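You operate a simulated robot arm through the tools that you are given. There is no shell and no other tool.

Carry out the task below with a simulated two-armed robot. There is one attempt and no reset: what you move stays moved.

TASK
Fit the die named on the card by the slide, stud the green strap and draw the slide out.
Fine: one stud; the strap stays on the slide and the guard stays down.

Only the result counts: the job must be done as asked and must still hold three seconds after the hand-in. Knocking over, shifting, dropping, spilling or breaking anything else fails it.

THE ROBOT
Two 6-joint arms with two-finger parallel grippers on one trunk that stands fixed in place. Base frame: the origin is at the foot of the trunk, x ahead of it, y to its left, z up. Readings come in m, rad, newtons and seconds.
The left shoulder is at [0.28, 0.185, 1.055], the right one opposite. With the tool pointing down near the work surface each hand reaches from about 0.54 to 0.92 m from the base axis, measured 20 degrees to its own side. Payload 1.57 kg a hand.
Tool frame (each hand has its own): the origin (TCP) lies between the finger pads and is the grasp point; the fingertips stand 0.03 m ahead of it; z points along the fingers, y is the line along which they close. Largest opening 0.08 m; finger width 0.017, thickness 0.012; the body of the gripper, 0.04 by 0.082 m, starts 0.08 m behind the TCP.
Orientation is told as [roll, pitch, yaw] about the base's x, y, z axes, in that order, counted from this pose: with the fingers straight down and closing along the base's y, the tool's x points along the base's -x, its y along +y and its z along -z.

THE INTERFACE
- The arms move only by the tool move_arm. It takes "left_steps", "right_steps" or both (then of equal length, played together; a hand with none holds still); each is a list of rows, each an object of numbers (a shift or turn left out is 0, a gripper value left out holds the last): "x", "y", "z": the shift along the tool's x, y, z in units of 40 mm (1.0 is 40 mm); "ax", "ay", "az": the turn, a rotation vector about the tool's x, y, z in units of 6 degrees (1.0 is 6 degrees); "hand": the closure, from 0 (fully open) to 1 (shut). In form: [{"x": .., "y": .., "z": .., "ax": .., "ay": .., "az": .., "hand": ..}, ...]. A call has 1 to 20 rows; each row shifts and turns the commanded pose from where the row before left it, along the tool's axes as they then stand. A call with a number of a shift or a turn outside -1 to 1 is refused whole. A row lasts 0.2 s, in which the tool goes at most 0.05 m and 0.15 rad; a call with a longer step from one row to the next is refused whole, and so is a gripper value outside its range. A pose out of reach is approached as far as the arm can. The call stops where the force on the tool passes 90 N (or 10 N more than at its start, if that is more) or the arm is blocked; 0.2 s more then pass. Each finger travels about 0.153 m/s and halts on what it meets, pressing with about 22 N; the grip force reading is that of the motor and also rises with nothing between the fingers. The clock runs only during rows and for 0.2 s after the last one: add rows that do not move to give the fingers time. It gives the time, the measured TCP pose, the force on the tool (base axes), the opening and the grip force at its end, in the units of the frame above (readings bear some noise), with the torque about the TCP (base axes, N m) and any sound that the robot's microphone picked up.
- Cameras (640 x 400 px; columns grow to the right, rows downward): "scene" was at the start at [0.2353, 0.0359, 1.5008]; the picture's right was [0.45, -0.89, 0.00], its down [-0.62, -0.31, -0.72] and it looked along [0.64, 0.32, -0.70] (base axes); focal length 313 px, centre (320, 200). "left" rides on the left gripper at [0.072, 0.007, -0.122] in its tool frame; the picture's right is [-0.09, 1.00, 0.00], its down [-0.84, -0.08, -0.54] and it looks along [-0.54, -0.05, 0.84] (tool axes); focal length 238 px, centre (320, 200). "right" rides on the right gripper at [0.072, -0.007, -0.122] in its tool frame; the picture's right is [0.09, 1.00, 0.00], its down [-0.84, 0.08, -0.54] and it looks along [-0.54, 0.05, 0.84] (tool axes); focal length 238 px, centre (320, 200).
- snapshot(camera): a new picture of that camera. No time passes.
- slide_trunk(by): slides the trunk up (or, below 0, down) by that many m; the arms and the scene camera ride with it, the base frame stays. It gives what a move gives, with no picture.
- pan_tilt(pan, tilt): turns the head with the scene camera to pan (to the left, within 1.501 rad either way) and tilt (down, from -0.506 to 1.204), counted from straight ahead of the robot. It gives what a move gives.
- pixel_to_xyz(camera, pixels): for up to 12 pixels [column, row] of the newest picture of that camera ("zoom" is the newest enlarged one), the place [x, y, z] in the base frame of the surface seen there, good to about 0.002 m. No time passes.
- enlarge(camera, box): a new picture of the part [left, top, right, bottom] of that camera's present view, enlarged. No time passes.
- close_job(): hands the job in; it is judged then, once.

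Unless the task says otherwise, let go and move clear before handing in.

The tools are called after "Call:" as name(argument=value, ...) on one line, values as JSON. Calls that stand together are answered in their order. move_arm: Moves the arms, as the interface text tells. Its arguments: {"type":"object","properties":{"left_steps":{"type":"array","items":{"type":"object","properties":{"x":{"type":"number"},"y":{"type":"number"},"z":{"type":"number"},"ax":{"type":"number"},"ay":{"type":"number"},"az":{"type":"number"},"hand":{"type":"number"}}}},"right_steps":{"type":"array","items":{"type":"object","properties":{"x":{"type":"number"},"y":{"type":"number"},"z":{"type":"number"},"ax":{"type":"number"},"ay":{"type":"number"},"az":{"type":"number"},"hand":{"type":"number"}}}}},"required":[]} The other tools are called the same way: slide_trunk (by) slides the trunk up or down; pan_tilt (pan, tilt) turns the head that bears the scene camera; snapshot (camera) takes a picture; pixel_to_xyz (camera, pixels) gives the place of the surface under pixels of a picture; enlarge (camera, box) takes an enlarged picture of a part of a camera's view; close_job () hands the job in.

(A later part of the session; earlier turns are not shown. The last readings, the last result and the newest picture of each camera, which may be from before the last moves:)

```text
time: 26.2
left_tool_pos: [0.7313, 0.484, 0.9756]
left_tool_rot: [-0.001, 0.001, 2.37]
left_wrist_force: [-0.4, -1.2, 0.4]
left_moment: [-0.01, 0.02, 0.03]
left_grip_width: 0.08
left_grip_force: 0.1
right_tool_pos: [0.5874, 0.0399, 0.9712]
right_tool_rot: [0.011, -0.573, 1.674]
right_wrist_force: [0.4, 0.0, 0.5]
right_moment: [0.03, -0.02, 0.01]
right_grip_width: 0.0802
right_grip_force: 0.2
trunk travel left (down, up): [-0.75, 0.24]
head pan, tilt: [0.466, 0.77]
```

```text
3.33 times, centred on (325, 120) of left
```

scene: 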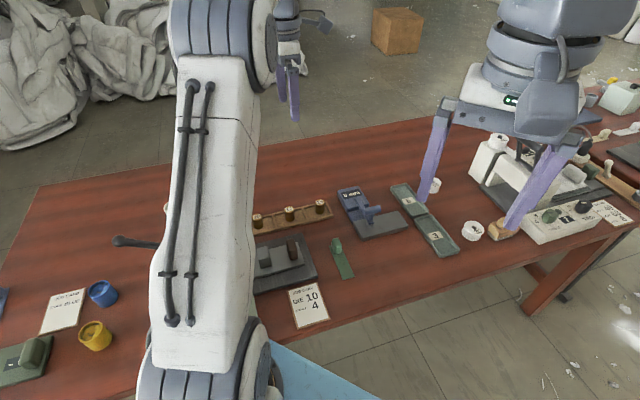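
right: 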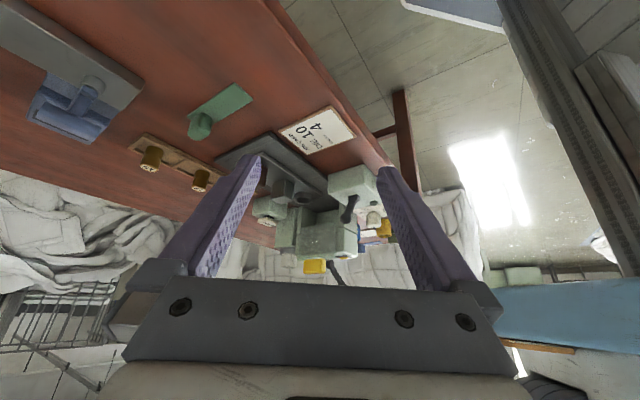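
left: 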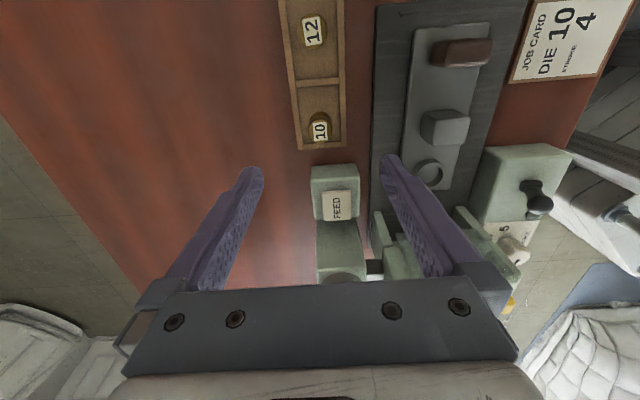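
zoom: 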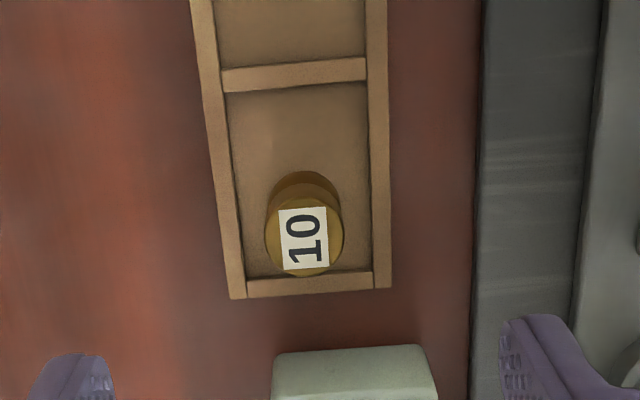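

Die 10 is at zoom (304,238). I'll measure its top rim, the compartment rims and the floor precisely.

Call:
pixel_to_xyz(camera="zoom", pixels=[[304, 238], [270, 235], [338, 235], [304, 272], [304, 204], [290, 180], [312, 178], [235, 230], [380, 230], [310, 283], [295, 72], [300, 130]])

Call:
enlarge(camera="right", box=[150, 150, 270, 230])

```text
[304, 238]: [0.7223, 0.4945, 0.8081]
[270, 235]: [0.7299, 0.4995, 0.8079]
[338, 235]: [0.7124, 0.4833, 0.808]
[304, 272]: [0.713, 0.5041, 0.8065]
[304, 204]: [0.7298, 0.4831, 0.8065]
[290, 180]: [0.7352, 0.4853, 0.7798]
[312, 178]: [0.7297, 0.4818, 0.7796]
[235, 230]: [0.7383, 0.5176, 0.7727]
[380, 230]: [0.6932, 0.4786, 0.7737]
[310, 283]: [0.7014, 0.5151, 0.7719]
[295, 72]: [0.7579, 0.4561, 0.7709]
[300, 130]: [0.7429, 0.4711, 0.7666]
```

```text
5.00 times, centred on (210, 190) of right
```

zoom: 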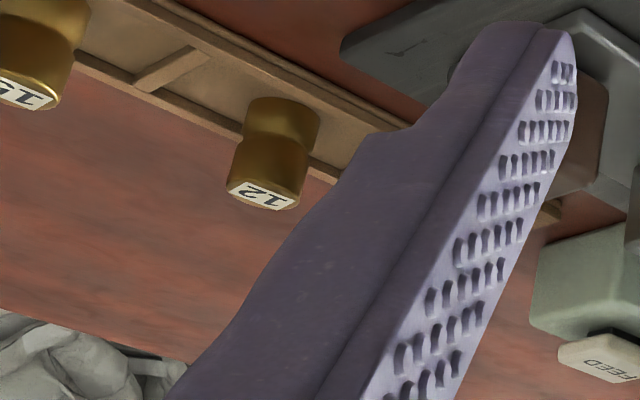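

The die's centre comes out at (0.7215,0.493), with a diameter of about 0.025, a waist, top z 0.808 and compartment rims at 0.773. I'll align over it and come most of the way down to check.

Call:
move_arm(left_steps=[{"x": -0.33, "y": 0.01}, {"z": 0.9}, {"z": 0.9}, {"z": 0.9}, {"z": 0.4}, {}])

Call:
snapshot(camera="left")

Call:
enlarge(camera="left", box=[240, 110, 400, 230])

Call:
pixel_to_xyz(camera="zoom", pixels=[[320, 200], [320, 170], [320, 230], [300, 200], [340, 200], [280, 200], [360, 200], [320, 150], [320, 250]])

```text
time: 27.6
left_tool_pos: [0.7209, 0.4941, 0.8506]
left_tool_rot: [0.0, -0.001, 2.369]
left_wrist_force: [0.1, 0.0, 0.0]
left_moment: [0.01, 0.0, 0.03]
left_grip_width: 0.0802
left_grip_force: 0.0
right_tool_pos: [0.5866, 0.0383, 0.9699]
right_tool_rot: [0.012, -0.575, 1.675]
right_wrist_force: [0.7, 0.0, 0.3]
right_moment: [-0.02, -0.02, 0.01]
right_grip_width: 0.08
right_grip_force: 0.1
trunk travel left (down, up): [-0.75, 0.24]
head pan, tilt: [0.466, 0.77]
```

```text
taken
```

left: 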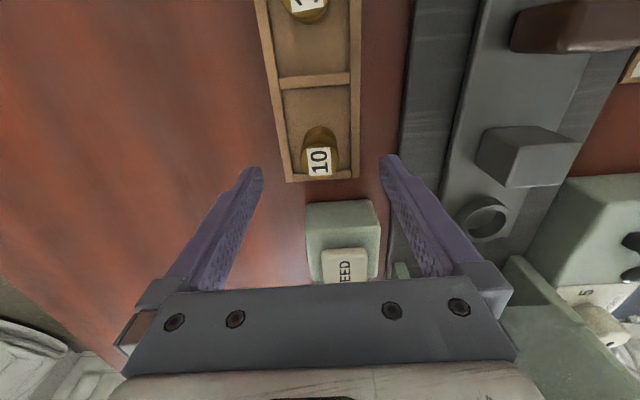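

```text
3.33 times, centred on (320, 170) of left
```

zoom: 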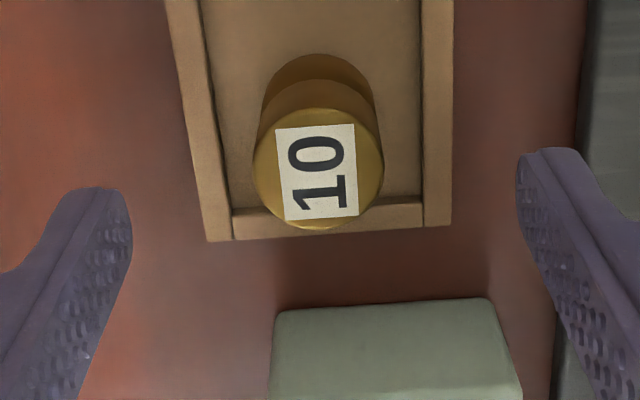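

```text
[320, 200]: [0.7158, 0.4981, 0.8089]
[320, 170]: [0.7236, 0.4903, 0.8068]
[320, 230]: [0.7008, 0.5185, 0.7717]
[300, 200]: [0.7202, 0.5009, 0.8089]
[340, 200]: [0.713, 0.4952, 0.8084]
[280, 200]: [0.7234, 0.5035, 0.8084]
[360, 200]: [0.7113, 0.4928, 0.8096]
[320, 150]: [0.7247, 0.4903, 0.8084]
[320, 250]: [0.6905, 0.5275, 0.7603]
```

The die top is centred at zoom (318,168), about 3 mm further along tool +x than the TCP. I'll correct that, descend to z≈0.814 and close on it.

Call:
move_arm(left_steps=[{"x": 0.08}, {"z": 0.5}, {"z": 0.41}, {}, {"hand": 0.5}, {"hand": 1.0}, {"hand": 1.0}, {"hand": 1.0}])

Call:
snapshot(camera="left")

```text
time: 29.4
left_tool_pos: [0.7232, 0.493, 0.814]
left_tool_rot: [0.0, 0.0, 2.369]
left_wrist_force: [0.4, -0.2, 0.3]
left_moment: [0.03, -0.03, 0.0]
left_grip_width: 0.0291
left_grip_force: 21.6
right_tool_pos: [0.5846, 0.0392, 0.9704]
right_tool_rot: [0.011, -0.573, 1.674]
right_wrist_force: [-0.1, 0.5, -1.0]
right_moment: [0.02, 0.04, -0.02]
right_grip_width: 0.0802
right_grip_force: 0.0
trunk travel left (down, up): [-0.75, 0.24]
head pan, tilt: [0.466, 0.77]
```

```text
taken
```

left: 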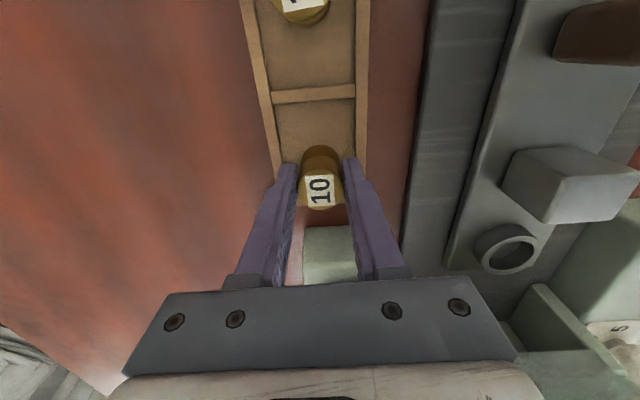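

The die is gripped at 0.029 m with 21.6 N. I'll lift it straight up and check how it sits in the fingers.

Call:
move_arm(left_steps=[{"z": -0.5}, {"z": -0.8}, {"z": -0.8}, {"z": -0.8}, {}])

Call:
snapshot(camera="left")

Call:
enlarge(camera="left", box=[270, 140, 370, 240])

Call:
pixel_to_xyz(camera="zoom", pixels=[[320, 180], [320, 140], [320, 220], [280, 190], [360, 190], [320, 200], [300, 180], [340, 180]])

```text
time: 30.6
left_tool_pos: [0.7243, 0.492, 0.93]
left_tool_rot: [0.0, 0.001, 2.369]
left_wrist_force: [0.0, 0.2, -2.0]
left_moment: [0.01, -0.02, -0.01]
left_grip_width: 0.029
left_grip_force: 22.0
right_tool_pos: [0.5864, 0.0393, 0.9704]
right_tool_rot: [0.009, -0.573, 1.676]
right_wrist_force: [0.4, -0.1, -0.1]
right_moment: [-0.02, 0.0, -0.01]
right_grip_width: 0.0802
right_grip_force: 0.1
trunk travel left (down, up): [-0.75, 0.24]
head pan, tilt: [0.466, 0.77]
```

```text
taken
```

left: 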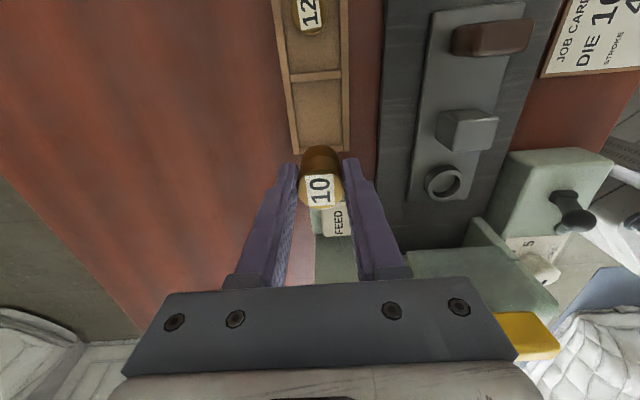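

```text
4.00 times, centred on (320, 190) of left
```

zoom: 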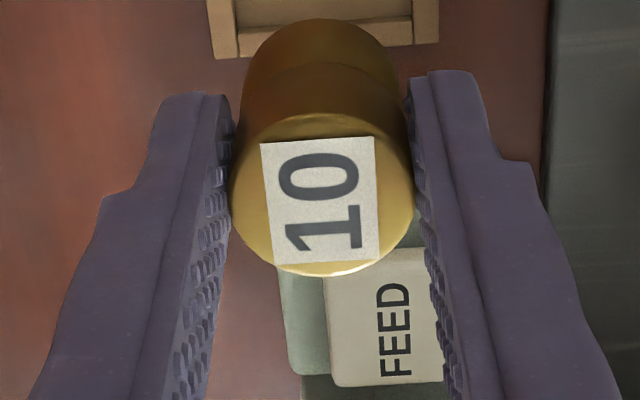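

```text
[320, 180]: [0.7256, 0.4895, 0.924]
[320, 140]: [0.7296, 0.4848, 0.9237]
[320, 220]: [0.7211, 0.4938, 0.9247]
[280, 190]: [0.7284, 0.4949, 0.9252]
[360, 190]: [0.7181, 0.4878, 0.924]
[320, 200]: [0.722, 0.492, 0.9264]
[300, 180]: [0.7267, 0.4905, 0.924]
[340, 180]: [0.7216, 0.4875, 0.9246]
```

The die sits centred on the TCP to within about 1 mm, with its top about 5 mm below it. Now I'll measure the ring's centre near (442,182) from here.

Call:
enlarge(camera="left", box=[402, 145, 482, 215])

```text
5.71 times, centred on (442, 180) of left
```

zoom: 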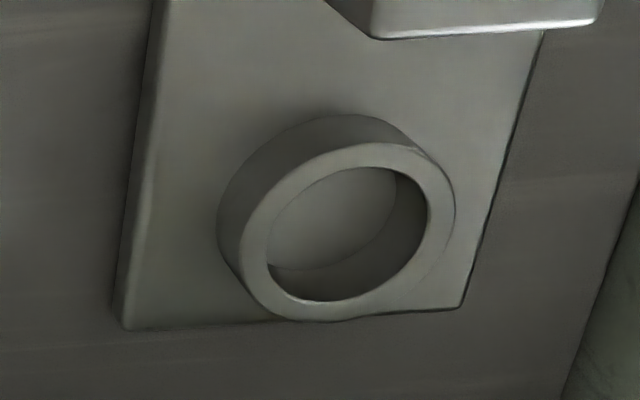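

Call:
pixel_to_xyz(camera="zoom", pixels=[[257, 240], [441, 205], [375, 157], [310, 308], [290, 190], [410, 270], [430, 170], [265, 285], [340, 165], [370, 300], [330, 220], [340, 240]])

```text
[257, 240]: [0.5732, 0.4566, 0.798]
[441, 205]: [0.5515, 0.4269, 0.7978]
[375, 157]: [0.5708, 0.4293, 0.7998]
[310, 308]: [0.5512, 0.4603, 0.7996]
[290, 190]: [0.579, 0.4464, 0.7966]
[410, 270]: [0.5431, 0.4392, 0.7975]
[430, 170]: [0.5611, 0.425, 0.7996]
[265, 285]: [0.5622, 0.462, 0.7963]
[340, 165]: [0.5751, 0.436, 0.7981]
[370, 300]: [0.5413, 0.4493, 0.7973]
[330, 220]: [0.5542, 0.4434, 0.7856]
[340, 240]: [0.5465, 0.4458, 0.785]
```

The rim points fit a centre of about (0.5615,0.443), with an inner diameter of roughly 0.032 against the die's 0.029. I'll carry the die over the ring and check the alignment from there.

Call:
move_arm(left_steps=[{"x": -0.412, "y": 0.744}, {"x": -0.412, "y": 0.744}, {"x": -0.412, "y": 0.744}, {"x": -0.412, "y": 0.744}, {"x": -0.412, "y": 0.744}, {}, {}])

Call:
snapshot(camera="left")

Call:
enlarge(camera="left", box=[270, 100, 370, 220])

Call:
enlarge(camera="right", box=[230, 130, 350, 230])

```text
time: 32.2
left_tool_pos: [0.5602, 0.4406, 0.9314]
left_tool_rot: [0.0, 0.001, 2.368]
left_wrist_force: [0.1, 0.0, -2.2]
left_moment: [-0.02, 0.0, 0.03]
left_grip_width: 0.0292
left_grip_force: 21.7
right_tool_pos: [0.5864, 0.0387, 0.9706]
right_tool_rot: [0.011, -0.574, 1.674]
right_wrist_force: [-0.6, 0.1, 0.3]
right_moment: [-0.04, 0.02, 0.04]
right_grip_width: 0.0798
right_grip_force: 0.1
trunk travel left (down, up): [-0.75, 0.24]
head pan, tilt: [0.466, 0.77]
```

```text
taken
```

left: 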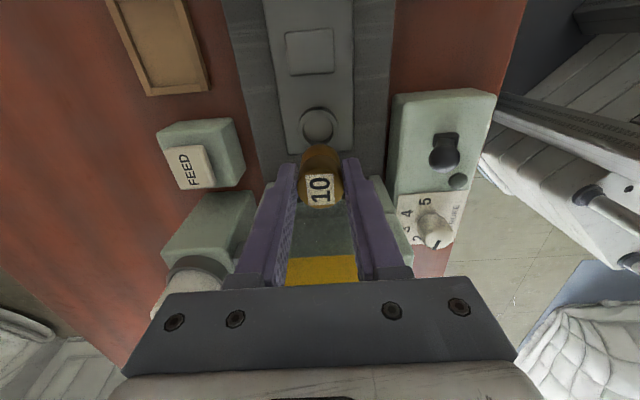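

```text
3.33 times, centred on (320, 160) of left
```

zoom: 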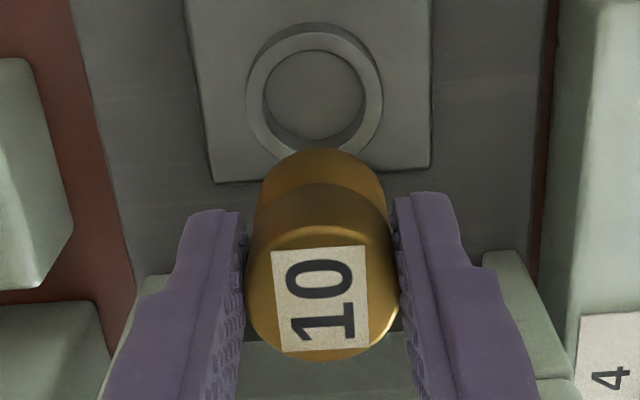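

```text
4.00 times, centred on (290, 180) of right
```

zoom: 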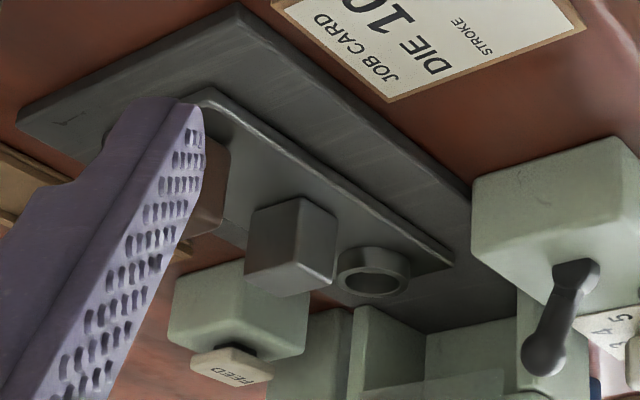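

The ring's rim sits at zoom (314,98) and the TCP axis should project to about (318,93), so I need a 1–2 mm correction. I'll apply it, lower until the die is just above the rim, and check from both cameras.

Call:
move_arm(left_steps=[{"x": -0.03, "y": -0.042}, {"z": 0.6}, {"z": 0.6}, {"z": 0.6}, {"z": 0.1}, {}])

Call:
enlarge(camera="left", box=[270, 100, 370, 220])

Call:
enlarge(camera="right", box=[270, 160, 350, 230])

```text
time: 33.6
left_tool_pos: [0.5591, 0.4443, 0.8542]
left_tool_rot: [-0.001, 0.0, 2.368]
left_wrist_force: [0.7, -0.1, -2.7]
left_moment: [-0.01, -0.01, 0.02]
left_grip_width: 0.0292
left_grip_force: 21.4
right_tool_pos: [0.5873, 0.039, 0.9711]
right_tool_rot: [0.01, -0.575, 1.676]
right_wrist_force: [0.7, 0.0, 0.1]
right_moment: [-0.03, -0.01, -0.01]
right_grip_width: 0.0799
right_grip_force: 0.0
trunk travel left (down, up): [-0.75, 0.24]
head pan, tilt: [0.466, 0.77]
```

```text
3.33 times, centred on (320, 160) of left
```

zoom: 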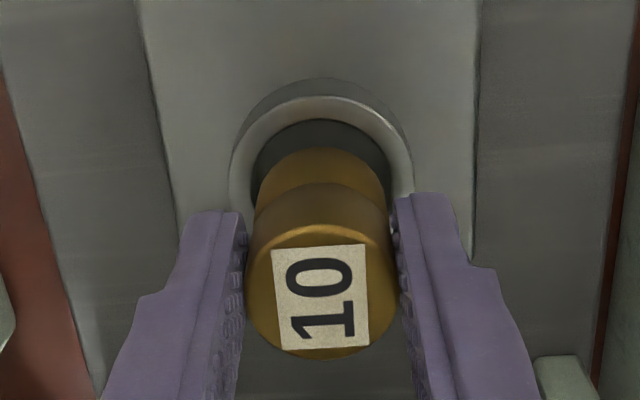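

```text
5.71 times, centred on (310, 195) of right
```

zoom: 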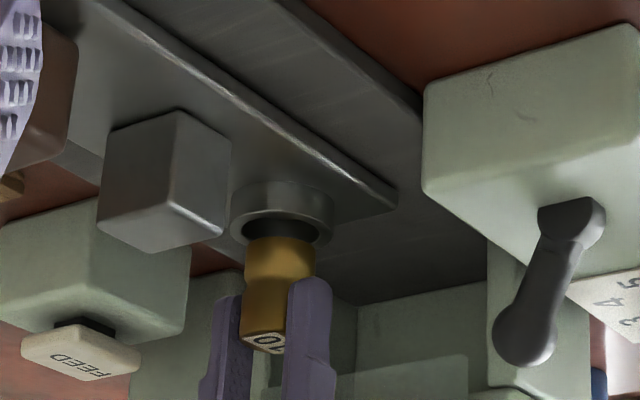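

Laterally the die and ring line up at zoom x≈321. Along the slide axis, though, the far gap is about 4.8 mm where 2 mm is expected, so I'll shift about 2.3 mm back along tool +x and re-check.

Call:
move_arm(left_steps=[{"x": 0.058}, {"z": 0.1}, {}, {}])

Call:
enlarge(camera="left", box=[285, 120, 355, 190])

Call:
enlarge(camera="right", box=[285, 180, 335, 225])

```text
time: 34.6
left_tool_pos: [0.5629, 0.443, 0.8515]
left_tool_rot: [-0.002, 0.0, 2.372]
left_wrist_force: [0.2, -1.3, -2.6]
left_moment: [-0.01, -0.01, -0.04]
left_grip_width: 0.029
left_grip_force: 22.2
right_tool_pos: [0.5865, 0.0388, 0.9702]
right_tool_rot: [0.011, -0.573, 1.675]
right_wrist_force: [0.3, 1.0, 0.0]
right_moment: [0.0, -0.02, 0.02]
right_grip_width: 0.0798
right_grip_force: 0.1
trunk travel left (down, up): [-0.75, 0.24]
head pan, tilt: [0.466, 0.77]
```

```text
5.71 times, centred on (320, 155) of left
```

zoom: 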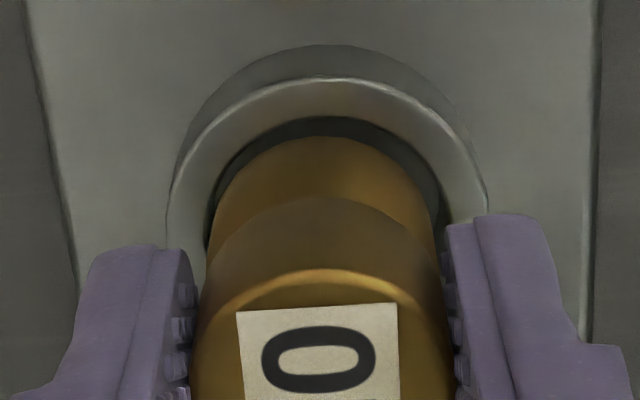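

```text
8.89 times, centred on (310, 202) of right
```

zoom: 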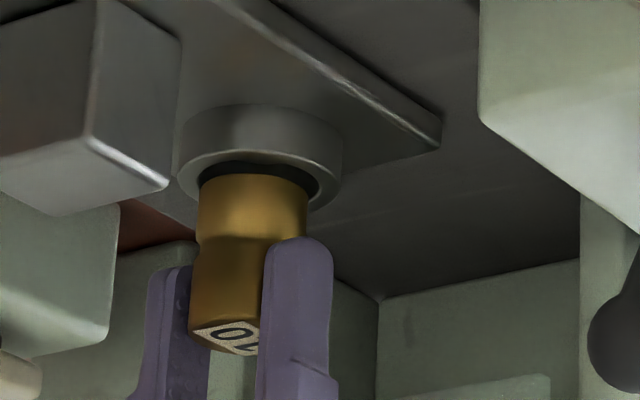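

The remaining offset is about 1 mm too far toward +x along the slide axis and 0.5 mm sideways. I'll apply that small correction and lower the die into the ring in small steps, watching the force.

Call:
move_arm(left_steps=[{"x": -0.02, "y": 0.012}, {}, {"z": 0.12}, {"z": 0.12}, {"z": 0.1}, {}])

Call:
enlarge(camera="left", box=[285, 120, 355, 190])

Call:
enlarge(camera="right", box=[285, 180, 335, 225])

```text
time: 36.0
left_tool_pos: [0.5623, 0.4419, 0.8357]
left_tool_rot: [-0.001, 0.001, 2.37]
left_wrist_force: [-1.2, -0.7, -2.8]
left_moment: [0.01, -0.01, -0.02]
left_grip_width: 0.0293
left_grip_force: 22.3
right_tool_pos: [0.5862, 0.0398, 0.9711]
right_tool_rot: [0.011, -0.574, 1.675]
right_wrist_force: [0.4, -0.6, 0.3]
right_moment: [-0.01, -0.04, 0.03]
right_grip_width: 0.0802
right_grip_force: 0.0
trunk travel left (down, up): [-0.75, 0.24]
head pan, tilt: [0.466, 0.77]
```

```text
5.71 times, centred on (320, 155) of left
```

zoom: 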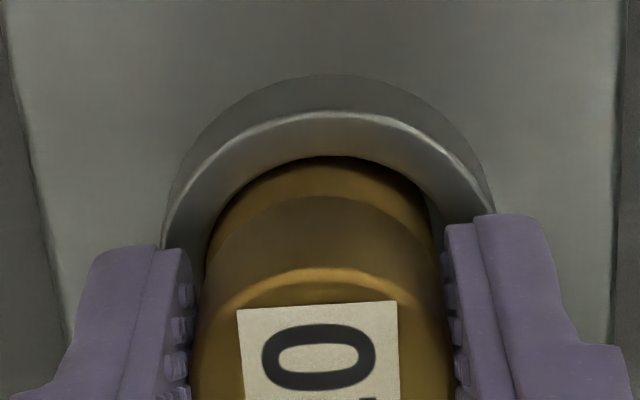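

```text
8.89 times, centred on (310, 202) of right
```

zoom: 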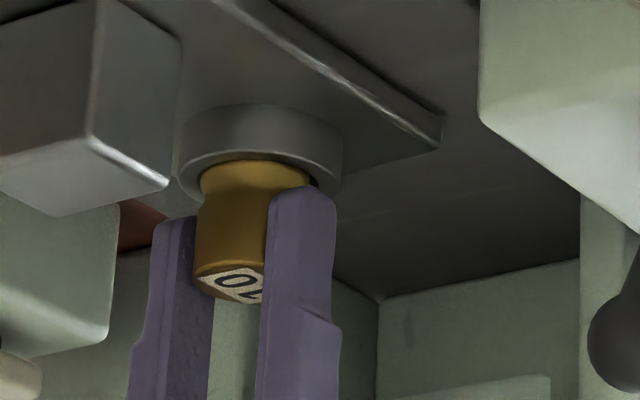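

The die is inside the ring with no extra force, and its bottom is about 2 mm above the floor. I'll ease it down the last bit, open the fingers and lift clear.

Call:
move_arm(left_steps=[{"z": 0.03}, {"z": 0.03}, {}])

```text
time: 36.8
left_tool_pos: [0.5627, 0.4421, 0.8339]
left_tool_rot: [-0.001, 0.0, 2.37]
left_wrist_force: [-2.8, -0.5, 10.8]
left_moment: [-0.06, 0.24, 0.01]
left_grip_width: 0.0289
left_grip_force: 22.0
right_tool_pos: [0.5859, 0.0394, 0.9704]
right_tool_rot: [0.011, -0.574, 1.677]
right_wrist_force: [0.1, 0.1, -0.8]
right_moment: [0.01, 0.04, -0.06]
right_grip_width: 0.0799
right_grip_force: 0.0
trunk travel left (down, up): [-0.75, 0.24]
head pan, tilt: [0.466, 0.77]
```

Contact at 10.8 N with the TCP at 0.834, so the die is seated on the ring floor. I'll release it and rise.

Call:
move_arm(left_steps=[{"hand": 0.5}, {"hand": 0.2}, {"hand": 0.0}, {"z": -0.5}, {"z": -0.8}, {"z": -0.8}, {"z": -0.8}, {}])

Call:
enlarge(camera="left", box=[270, 80, 370, 200])

Call:
pixel_to_xyz(camera="zoom", pixels=[[320, 150], [320, 130], [320, 180], [300, 150], [340, 150], [320, 40]])

Call:
enlarge(camera="right", box=[270, 160, 350, 230])

```text
time: 38.6
left_tool_pos: [0.562, 0.4424, 0.9505]
left_tool_rot: [0.0, 0.0, 2.37]
left_wrist_force: [0.1, 0.1, 0.4]
left_moment: [0.0, -0.01, 0.01]
left_grip_width: 0.0803
left_grip_force: 0.0
right_tool_pos: [0.5861, 0.0389, 0.9702]
right_tool_rot: [0.009, -0.576, 1.676]
right_wrist_force: [-0.1, -0.4, -0.7]
right_moment: [-0.01, 0.01, -0.02]
right_grip_width: 0.0801
right_grip_force: 0.0
trunk travel left (down, up): [-0.75, 0.24]
head pan, tilt: [0.466, 0.77]
```

```text
3.33 times, centred on (320, 140) of left
```

zoom: 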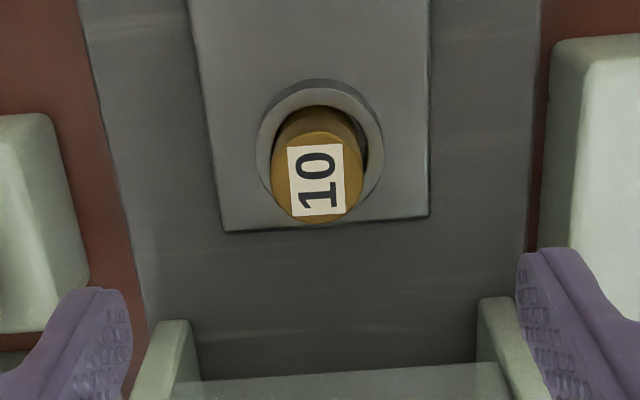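

```text
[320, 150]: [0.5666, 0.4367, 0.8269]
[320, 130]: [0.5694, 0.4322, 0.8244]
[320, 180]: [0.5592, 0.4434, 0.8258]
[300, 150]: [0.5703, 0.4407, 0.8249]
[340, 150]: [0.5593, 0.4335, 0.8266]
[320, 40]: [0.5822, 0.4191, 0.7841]
```

```text
5.71 times, centred on (310, 195) of right
```

zoom: 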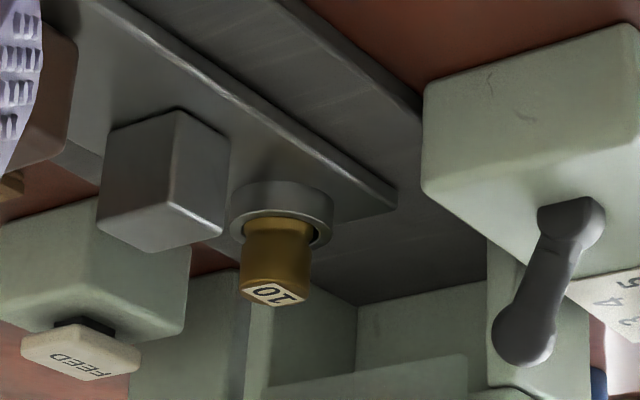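

The die is seated with its top at about 0.826, level with the post. Now for the strap: I'll draw the right hand back a little, move the left hand over the strap and turn it to close across the strap's width.

Call:
move_arm(left_steps=[{"x": 0.5, "z": -0.6}, {"x": 0.91, "y": 0.074, "z": -0.1}, {"x": 0.91, "y": 0.074, "z": -0.1}, {"x": 0.91, "y": 0.074, "z": -0.1}, {"x": 0.91, "y": 0.074, "z": -0.1}, {"x": 0.91, "y": 0.074, "z": -0.1}, {"x": 0.91, "y": 0.074, "z": -0.1}, {"x": 0.91, "y": 0.074, "z": -0.1}, {"az": 1}, {"az": 1}, {"az": 1}, {"az": 1}, {"az": 1}, {"az": 1}, {"az": 1}, {"az": 1}, {"az": 1}, {"az": 1}], right_steps=[{"x": 0.7, "z": -0.45}, {"x": 0.7, "z": -0.45}, {"x": 0.7, "z": -0.45}, {}, {}, {}, {}, {}, {}, {}, {}, {}, {}, {}, {}, {}, {}, {}])

Call:
move_arm(left_steps=[{"az": 1}, {"az": 1}, {"az": 1}, {"az": 1}, {"az": 1}, {"az": 0.6}, {}])

Call:
snapshot(camera="left")

```text
time: 42.4
left_tool_pos: [0.7432, 0.2366, 1.001]
left_tool_rot: [0.0, -0.001, 1.322]
left_wrist_force: [0.4, 0.6, 0.3]
left_moment: [-0.04, -0.01, 0.04]
left_grip_width: 0.0799
left_grip_force: 0.1
right_tool_pos: [0.5967, -0.0614, 0.9704]
right_tool_rot: [0.01, -0.576, 1.676]
right_wrist_force: [-0.6, 0.3, -0.4]
right_moment: [-0.02, -0.01, 0.02]
right_grip_width: 0.0801
right_grip_force: 0.2
trunk travel left (down, up): [-0.75, 0.24]
head pan, tilt: [0.466, 0.77]
```

```text
time: 44.0
left_tool_pos: [0.7442, 0.2366, 1.0018]
left_tool_rot: [0.0, 0.0, 0.735]
left_wrist_force: [0.8, -0.2, -0.2]
left_moment: [0.04, 0.0, 0.0]
left_grip_width: 0.08
left_grip_force: 0.0
right_tool_pos: [0.5971, -0.0634, 0.9726]
right_tool_rot: [0.011, -0.574, 1.677]
right_wrist_force: [-0.1, -0.4, 0.7]
right_moment: [-0.03, -0.01, 0.01]
right_grip_width: 0.08
right_grip_force: 0.1
trunk travel left (down, up): [-0.75, 0.24]
head pan, tilt: [0.466, 0.77]
```

```text
taken
```

left: 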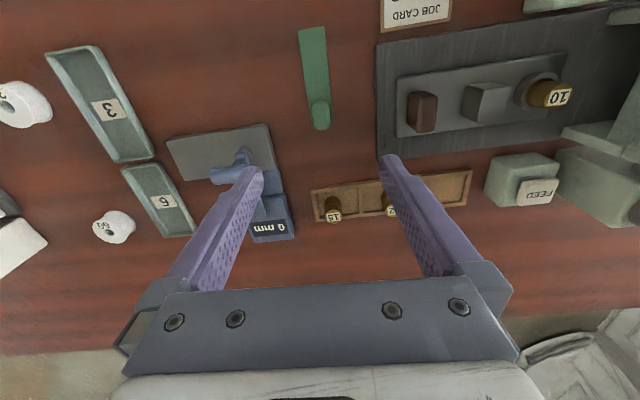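

The strap is at (315,75) in the left view with its knob at (320,113). I'll zoom and measure its outline and knob precisely.

Call:
enlarge(camera="left", box=[270, 20, 370, 140])

Call:
pixel_to_xyz(camera="zoom", pixels=[[255, 35], [330, 35], [260, 150], [335, 150], [295, 40], [300, 200], [320, 300], [288, 260], [350, 260], [325, 350], [320, 325], [318, 275]])

```text
3.33 times, centred on (320, 80) of left
```

zoom: 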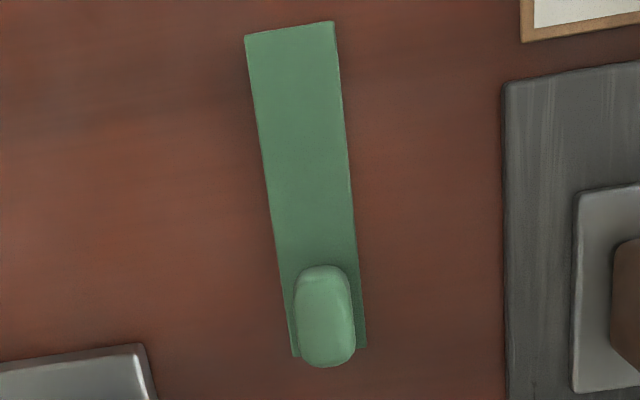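

```text
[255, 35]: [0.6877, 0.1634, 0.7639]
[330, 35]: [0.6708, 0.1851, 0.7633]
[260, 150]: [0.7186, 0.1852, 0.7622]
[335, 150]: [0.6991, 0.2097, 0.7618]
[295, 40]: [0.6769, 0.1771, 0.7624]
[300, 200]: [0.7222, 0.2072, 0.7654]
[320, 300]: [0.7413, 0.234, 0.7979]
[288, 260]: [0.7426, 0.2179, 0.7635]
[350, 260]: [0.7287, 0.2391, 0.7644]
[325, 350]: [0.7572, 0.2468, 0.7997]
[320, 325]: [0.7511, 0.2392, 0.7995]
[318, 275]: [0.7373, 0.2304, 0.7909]
```

The strap's axis is at about 44° with the knob centred near (0.748,0.2395) and about 0.097 m from the free end. I'll align the yaw, part-close the fingers and come down over the knob for a check.

Call:
move_arm(left_steps=[{"x": -0.12, "az": -0.3, "hand": 0.4}, {"z": 0.9}, {"z": 0.9}, {"z": 0.9}, {"z": 0.9}, {}])

Call:
snapshot(camera="left")

Call:
enlarge(camera="left", box=[270, 80, 370, 220])

```text
time: 45.4
left_tool_pos: [0.7463, 0.2414, 0.8564]
left_tool_rot: [-0.001, 0.0, 0.77]
left_wrist_force: [0.4, -0.3, -0.6]
left_moment: [0.0, -0.03, 0.01]
left_grip_width: 0.0479
left_grip_force: 0.0
right_tool_pos: [0.5983, -0.062, 0.9719]
right_tool_rot: [0.012, -0.574, 1.675]
right_wrist_force: [-0.4, -0.3, 0.3]
right_moment: [0.02, 0.02, 0.02]
right_grip_width: 0.08
right_grip_force: 0.0
trunk travel left (down, up): [-0.75, 0.24]
head pan, tilt: [0.466, 0.77]
```

```text
taken
```

left: 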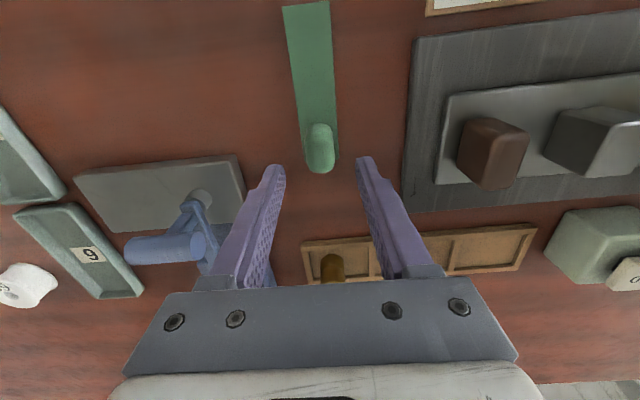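

```text
2.86 times, centred on (320, 150) of left
```

zoom: 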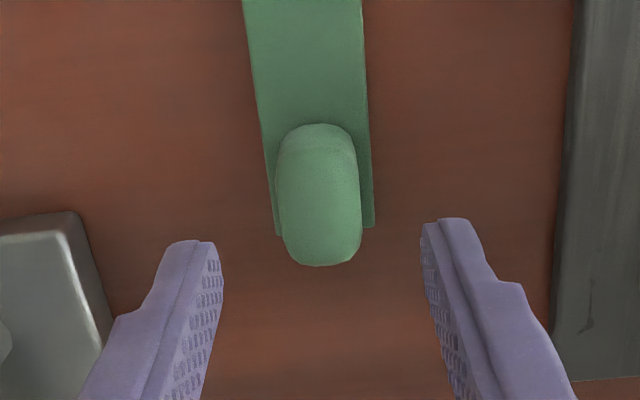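

The knob is centred between the fingers at zoom (320,195), which matches the expected axis position. I'll descend to z≈0.802, just above the strap surface, and close on the knob.

Call:
move_arm(left_steps=[{"z": 0.7}, {"z": 0.64}, {}, {"hand": 0.8}, {"hand": 1.0}, {"hand": 1.0}, {"hand": 1.0}])

Call:
enlarge(camera="left", box=[270, 80, 370, 220])

```text
time: 47.0
left_tool_pos: [0.7477, 0.241, 0.8032]
left_tool_rot: [0.0, 0.0, 0.77]
left_wrist_force: [-0.2, -0.5, 0.5]
left_moment: [-0.02, 0.0, 0.02]
left_grip_width: 0.0226
left_grip_force: 21.7
right_tool_pos: [0.5971, -0.0611, 0.9714]
right_tool_rot: [0.01, -0.574, 1.675]
right_wrist_force: [0.9, -1.0, -0.5]
right_moment: [0.02, -0.01, -0.03]
right_grip_width: 0.08
right_grip_force: 0.1
trunk travel left (down, up): [-0.75, 0.24]
head pan, tilt: [0.466, 0.77]
```

```text
2.86 times, centred on (320, 150) of left
```

zoom: 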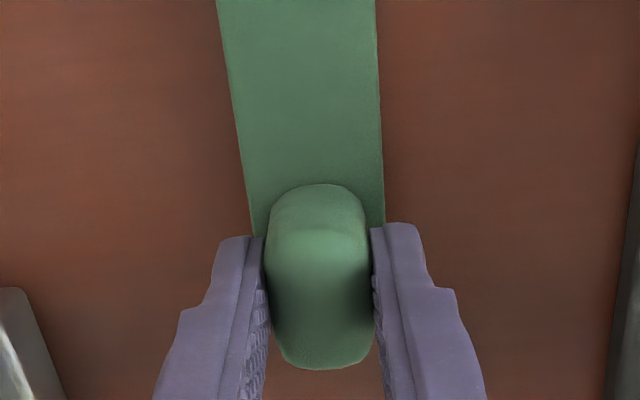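

The knob is gripped at 0.0226 m. I'll lift the strap clear and turn the hand clockwise by about 88°, so the free end will point toward the press and the knob sit over the post.

Call:
move_arm(left_steps=[{"z": -0.5}, {"z": -0.9}, {"z": -0.9}, {"z": -0.9}, {"z": -0.6}])

Call:
snapshot(camera="left")

Call:
move_arm(left_steps=[{"az": 1}, {"az": 1}, {"az": 1}, {"az": 1}, {"az": 1}, {"az": 1}, {"az": 1}, {"az": 1}, {"az": 1}, {"az": 1}, {"az": 1}, {"az": 1}, {"az": 1}, {"az": 1}, {"az": 0.72}, {}])

Call:
snapshot(camera="left")

```text
time: 48.2
left_tool_pos: [0.7464, 0.239, 0.9585]
left_tool_rot: [0.0, -0.001, 0.768]
left_wrist_force: [0.2, -0.7, 0.4]
left_moment: [0.0, 0.01, 0.0]
left_grip_width: 0.0232
left_grip_force: 22.2
right_tool_pos: [0.5981, -0.0606, 0.9709]
right_tool_rot: [0.011, -0.573, 1.676]
right_wrist_force: [-0.2, 0.2, -0.3]
right_moment: [-0.01, 0.0, 0.0]
right_grip_width: 0.0801
right_grip_force: 0.0
trunk travel left (down, up): [-0.75, 0.24]
head pan, tilt: [0.466, 0.77]
```

```text
taken
```

left: 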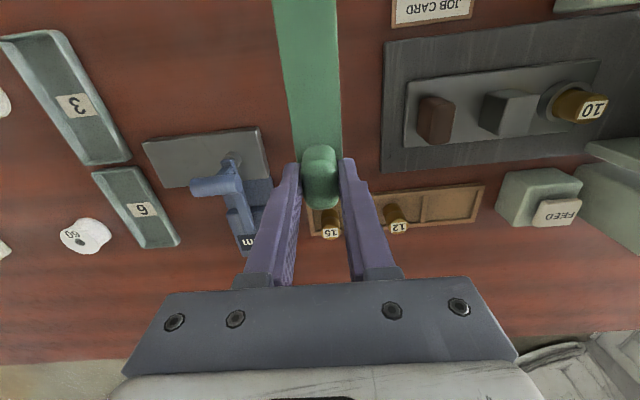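

```text
time: 51.6
left_tool_pos: [0.7468, 0.2398, 0.9563]
left_tool_rot: [0.0, 0.001, -0.776]
left_wrist_force: [0.5, 0.7, 0.0]
left_moment: [0.03, 0.01, -0.02]
left_grip_width: 0.023
left_grip_force: 22.0
right_tool_pos: [0.5983, -0.0618, 0.9721]
right_tool_rot: [0.012, -0.575, 1.675]
right_wrist_force: [-0.7, -0.3, 0.4]
right_moment: [-0.01, 0.02, -0.02]
right_grip_width: 0.0797
right_grip_force: 0.0
trunk travel left (down, up): [-0.75, 0.24]
head pan, tilt: [0.466, 0.77]
```

```text
taken
```

left: 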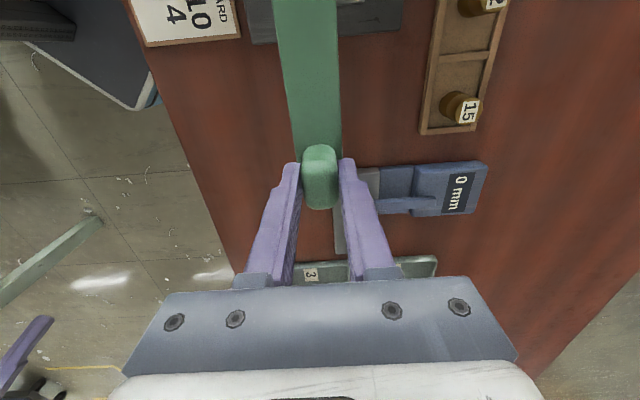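

The strap is level in the hand and lined up with the slide axis, at yaw −44.5°. I'll carry it over so the knob is above the post and the free end above the die, then look.

Call:
move_arm(left_steps=[{"x": 0.839, "y": 0.06, "az": -0.045}, {"x": 0.839, "y": 0.06}, {"x": 0.839, "y": 0.06}, {"x": 0.839, "y": 0.06}, {"x": 0.839, "y": 0.06}, {"x": 0.839, "y": 0.06}, {}, {}])

Call:
snapshot(camera="left")

Call:
snapshot(camera="right")

```text
time: 53.4
left_tool_pos: [0.6123, 0.3905, 0.9546]
left_tool_rot: [0.001, 0.0, -0.768]
left_wrist_force: [0.7, 0.0, 0.2]
left_moment: [0.03, 0.03, -0.01]
left_grip_width: 0.0229
left_grip_force: 21.9
right_tool_pos: [0.5974, -0.0629, 0.9737]
right_tool_rot: [0.01, -0.575, 1.675]
right_wrist_force: [0.8, -0.6, 0.3]
right_moment: [-0.04, 0.01, 0.02]
right_grip_width: 0.0802
right_grip_force: 0.0
trunk travel left (down, up): [-0.75, 0.24]
head pan, tilt: [0.466, 0.77]
```

```text
taken
```

left: 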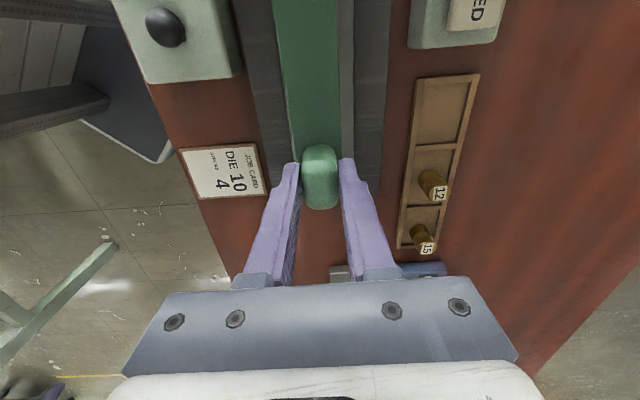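

```text
taken
```

right: 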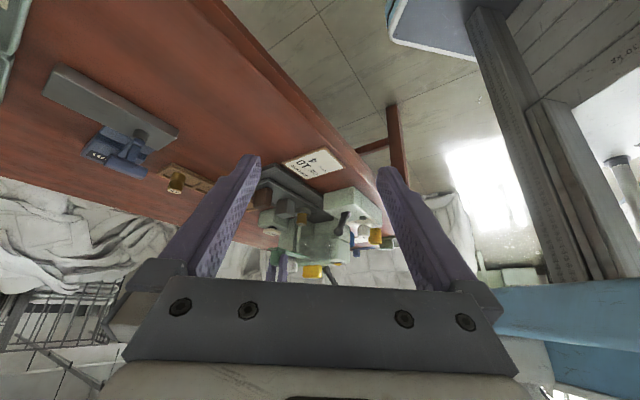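

From above, the strap hides the post and die, so I'll use the right camera to check the strap over them.

Call:
enlarge(camera="right", box=[250, 170, 360, 290])

Call:
enlarge(camera="left", box=[230, 0, 410, 200])

```text
3.33 times, centred on (305, 230) of right
```

zoom: 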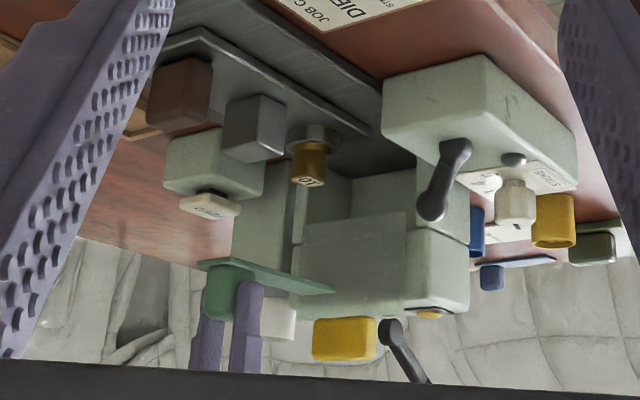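

```text
2.00 times, centred on (320, 100) of left
```

zoom: 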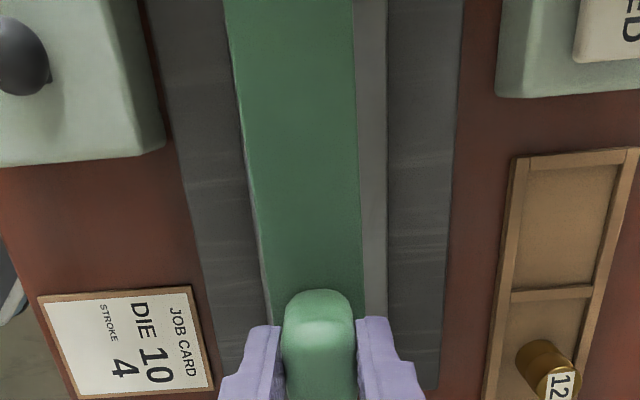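

The strap's free end will overhang the die by about 1 cm, and the knob end covers the post. I'll lower it to just above them and check before setting it down.

Call:
move_arm(left_steps=[{"z": 0.6}, {"z": 0.6}, {"z": 0.5}, {"z": 0.2}, {}])

Call:
enlarge(camera="right", box=[260, 180, 340, 250])

Call:
enlarge(camera="left", box=[230, 0, 410, 200])

```text
time: 54.6
left_tool_pos: [0.613, 0.3909, 0.8795]
left_tool_rot: [0.0, -0.001, -0.769]
left_wrist_force: [-0.3, 0.6, -0.2]
left_moment: [-0.03, 0.0, 0.0]
left_grip_width: 0.0229
left_grip_force: 22.1
right_tool_pos: [0.5973, -0.0623, 0.9721]
right_tool_rot: [0.011, -0.574, 1.677]
right_wrist_force: [0.1, 0.0, -0.3]
right_moment: [-0.03, 0.02, 0.0]
right_grip_width: 0.08
right_grip_force: 0.1
trunk travel left (down, up): [-0.75, 0.24]
head pan, tilt: [0.466, 0.77]
```

```text
5.71 times, centred on (300, 215) of right
```

zoom: 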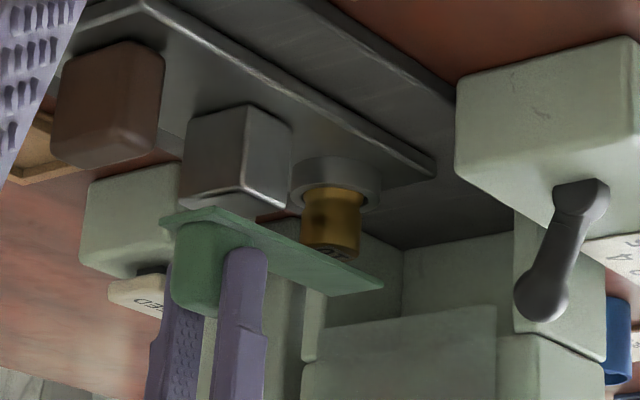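

```text
2.00 times, centred on (320, 100) of left
```

zoom: 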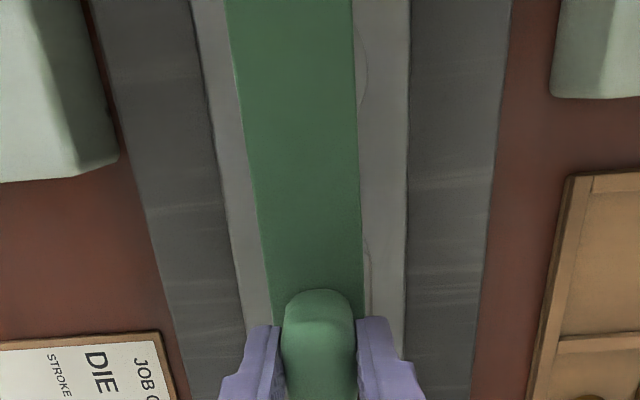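

The strap is well aligned over the post and die in both views. I'll set it down gently in small steps until it touches.

Call:
move_arm(left_steps=[{"z": 0.1}, {"z": 0.06}, {"z": 0.04}, {}])

```text
time: 55.6
left_tool_pos: [0.6124, 0.3913, 0.8725]
left_tool_rot: [0.0, -0.001, -0.77]
left_wrist_force: [-0.3, 0.2, -0.1]
left_moment: [-0.01, 0.0, 0.02]
left_grip_width: 0.0227
left_grip_force: 22.2
right_tool_pos: [0.5966, -0.0624, 0.9707]
right_tool_rot: [0.009, -0.574, 1.676]
right_wrist_force: [0.4, -1.0, -0.2]
right_moment: [-0.02, -0.03, -0.02]
right_grip_width: 0.0805
right_grip_force: 0.1
trunk travel left (down, up): [-0.75, 0.24]
head pan, tilt: [0.466, 0.77]
```

Call:
move_arm(left_steps=[{"z": 0.04}, {"z": 0.03}, {}])

Call:
enlarge(camera="right", box=[260, 180, 340, 250])

```text
time: 56.4
left_tool_pos: [0.613, 0.3907, 0.8707]
left_tool_rot: [-0.001, -0.001, -0.768]
left_wrist_force: [-0.3, 0.1, 0.0]
left_moment: [-0.02, 0.0, -0.04]
left_grip_width: 0.0231
left_grip_force: 21.9
right_tool_pos: [0.5979, -0.0623, 0.9715]
right_tool_rot: [0.012, -0.575, 1.675]
right_wrist_force: [0.5, -0.7, 0.4]
right_moment: [-0.01, 0.05, -0.01]
right_grip_width: 0.08
right_grip_force: 0.1
trunk travel left (down, up): [-0.75, 0.24]
head pan, tilt: [0.466, 0.77]
```

```text
5.71 times, centred on (300, 215) of right
```

zoom: 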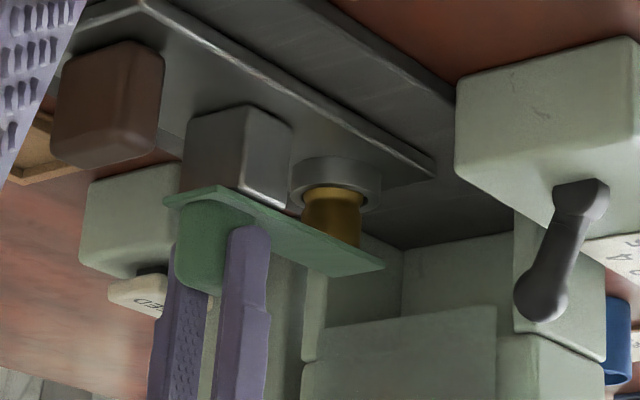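

There's no contact force yet, and the strap is a few mm above the post. I'll continue down in fine steps.

Call:
move_arm(left_steps=[{"z": 0.03}, {"z": 0.02}, {}])

```text
time: 57.2
left_tool_pos: [0.6124, 0.3913, 0.8686]
left_tool_rot: [0.001, -0.001, -0.77]
left_wrist_force: [-1.6, 0.5, 19.9]
left_moment: [0.14, 0.23, 0.0]
left_grip_width: 0.0227
left_grip_force: 22.5
right_tool_pos: [0.5968, -0.0617, 0.971]
right_tool_rot: [0.009, -0.574, 1.674]
right_wrist_force: [-0.3, 0.1, 0.7]
right_moment: [0.0, 0.01, 0.0]
right_grip_width: 0.0798
right_grip_force: 0.0
trunk travel left (down, up): [-0.75, 0.24]
head pan, tilt: [0.466, 0.77]
```

Contact at about 20 N, so the strap rests on the post and die. I'll ease the load off a hair, open and lift straight off.

Call:
move_arm(left_steps=[{"z": -0.015}, {"hand": 0.6}, {"hand": 0.3}, {"hand": 0.0}, {}, {"z": -0.5}, {"z": -0.8}, {"z": -0.8}, {"z": -0.8}, {}])

Call:
enlarge(camera="right", box=[260, 180, 340, 250])

Call:
snapshot(camera="left")

```text
time: 59.4
left_tool_pos: [0.6105, 0.3907, 0.9838]
left_tool_rot: [0.001, -0.001, -0.769]
left_wrist_force: [0.3, 0.3, 0.5]
left_moment: [0.02, 0.0, 0.0]
left_grip_width: 0.0801
left_grip_force: 0.0
right_tool_pos: [0.5982, -0.0614, 0.9718]
right_tool_rot: [0.011, -0.574, 1.675]
right_wrist_force: [-0.9, 0.3, 0.2]
right_moment: [0.04, 0.02, 0.02]
right_grip_width: 0.08
right_grip_force: 0.0
trunk travel left (down, up): [-0.75, 0.24]
head pan, tilt: [0.466, 0.77]
```

```text
5.71 times, centred on (300, 215) of right
```

zoom: 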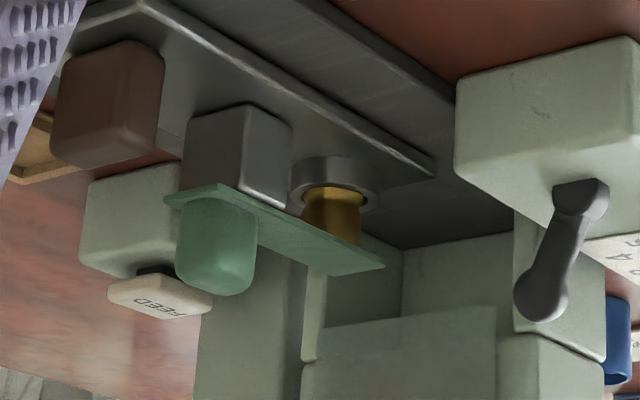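

```text
taken
```

left: 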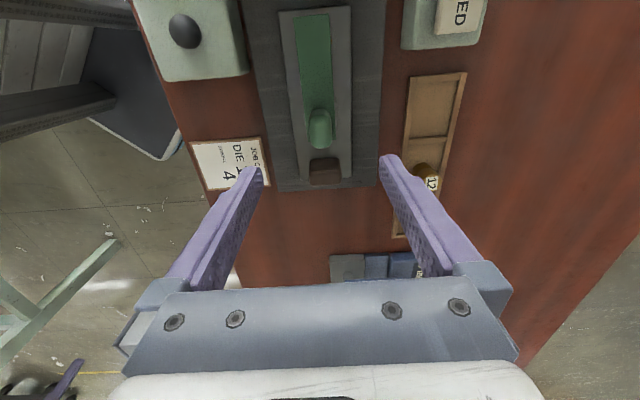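

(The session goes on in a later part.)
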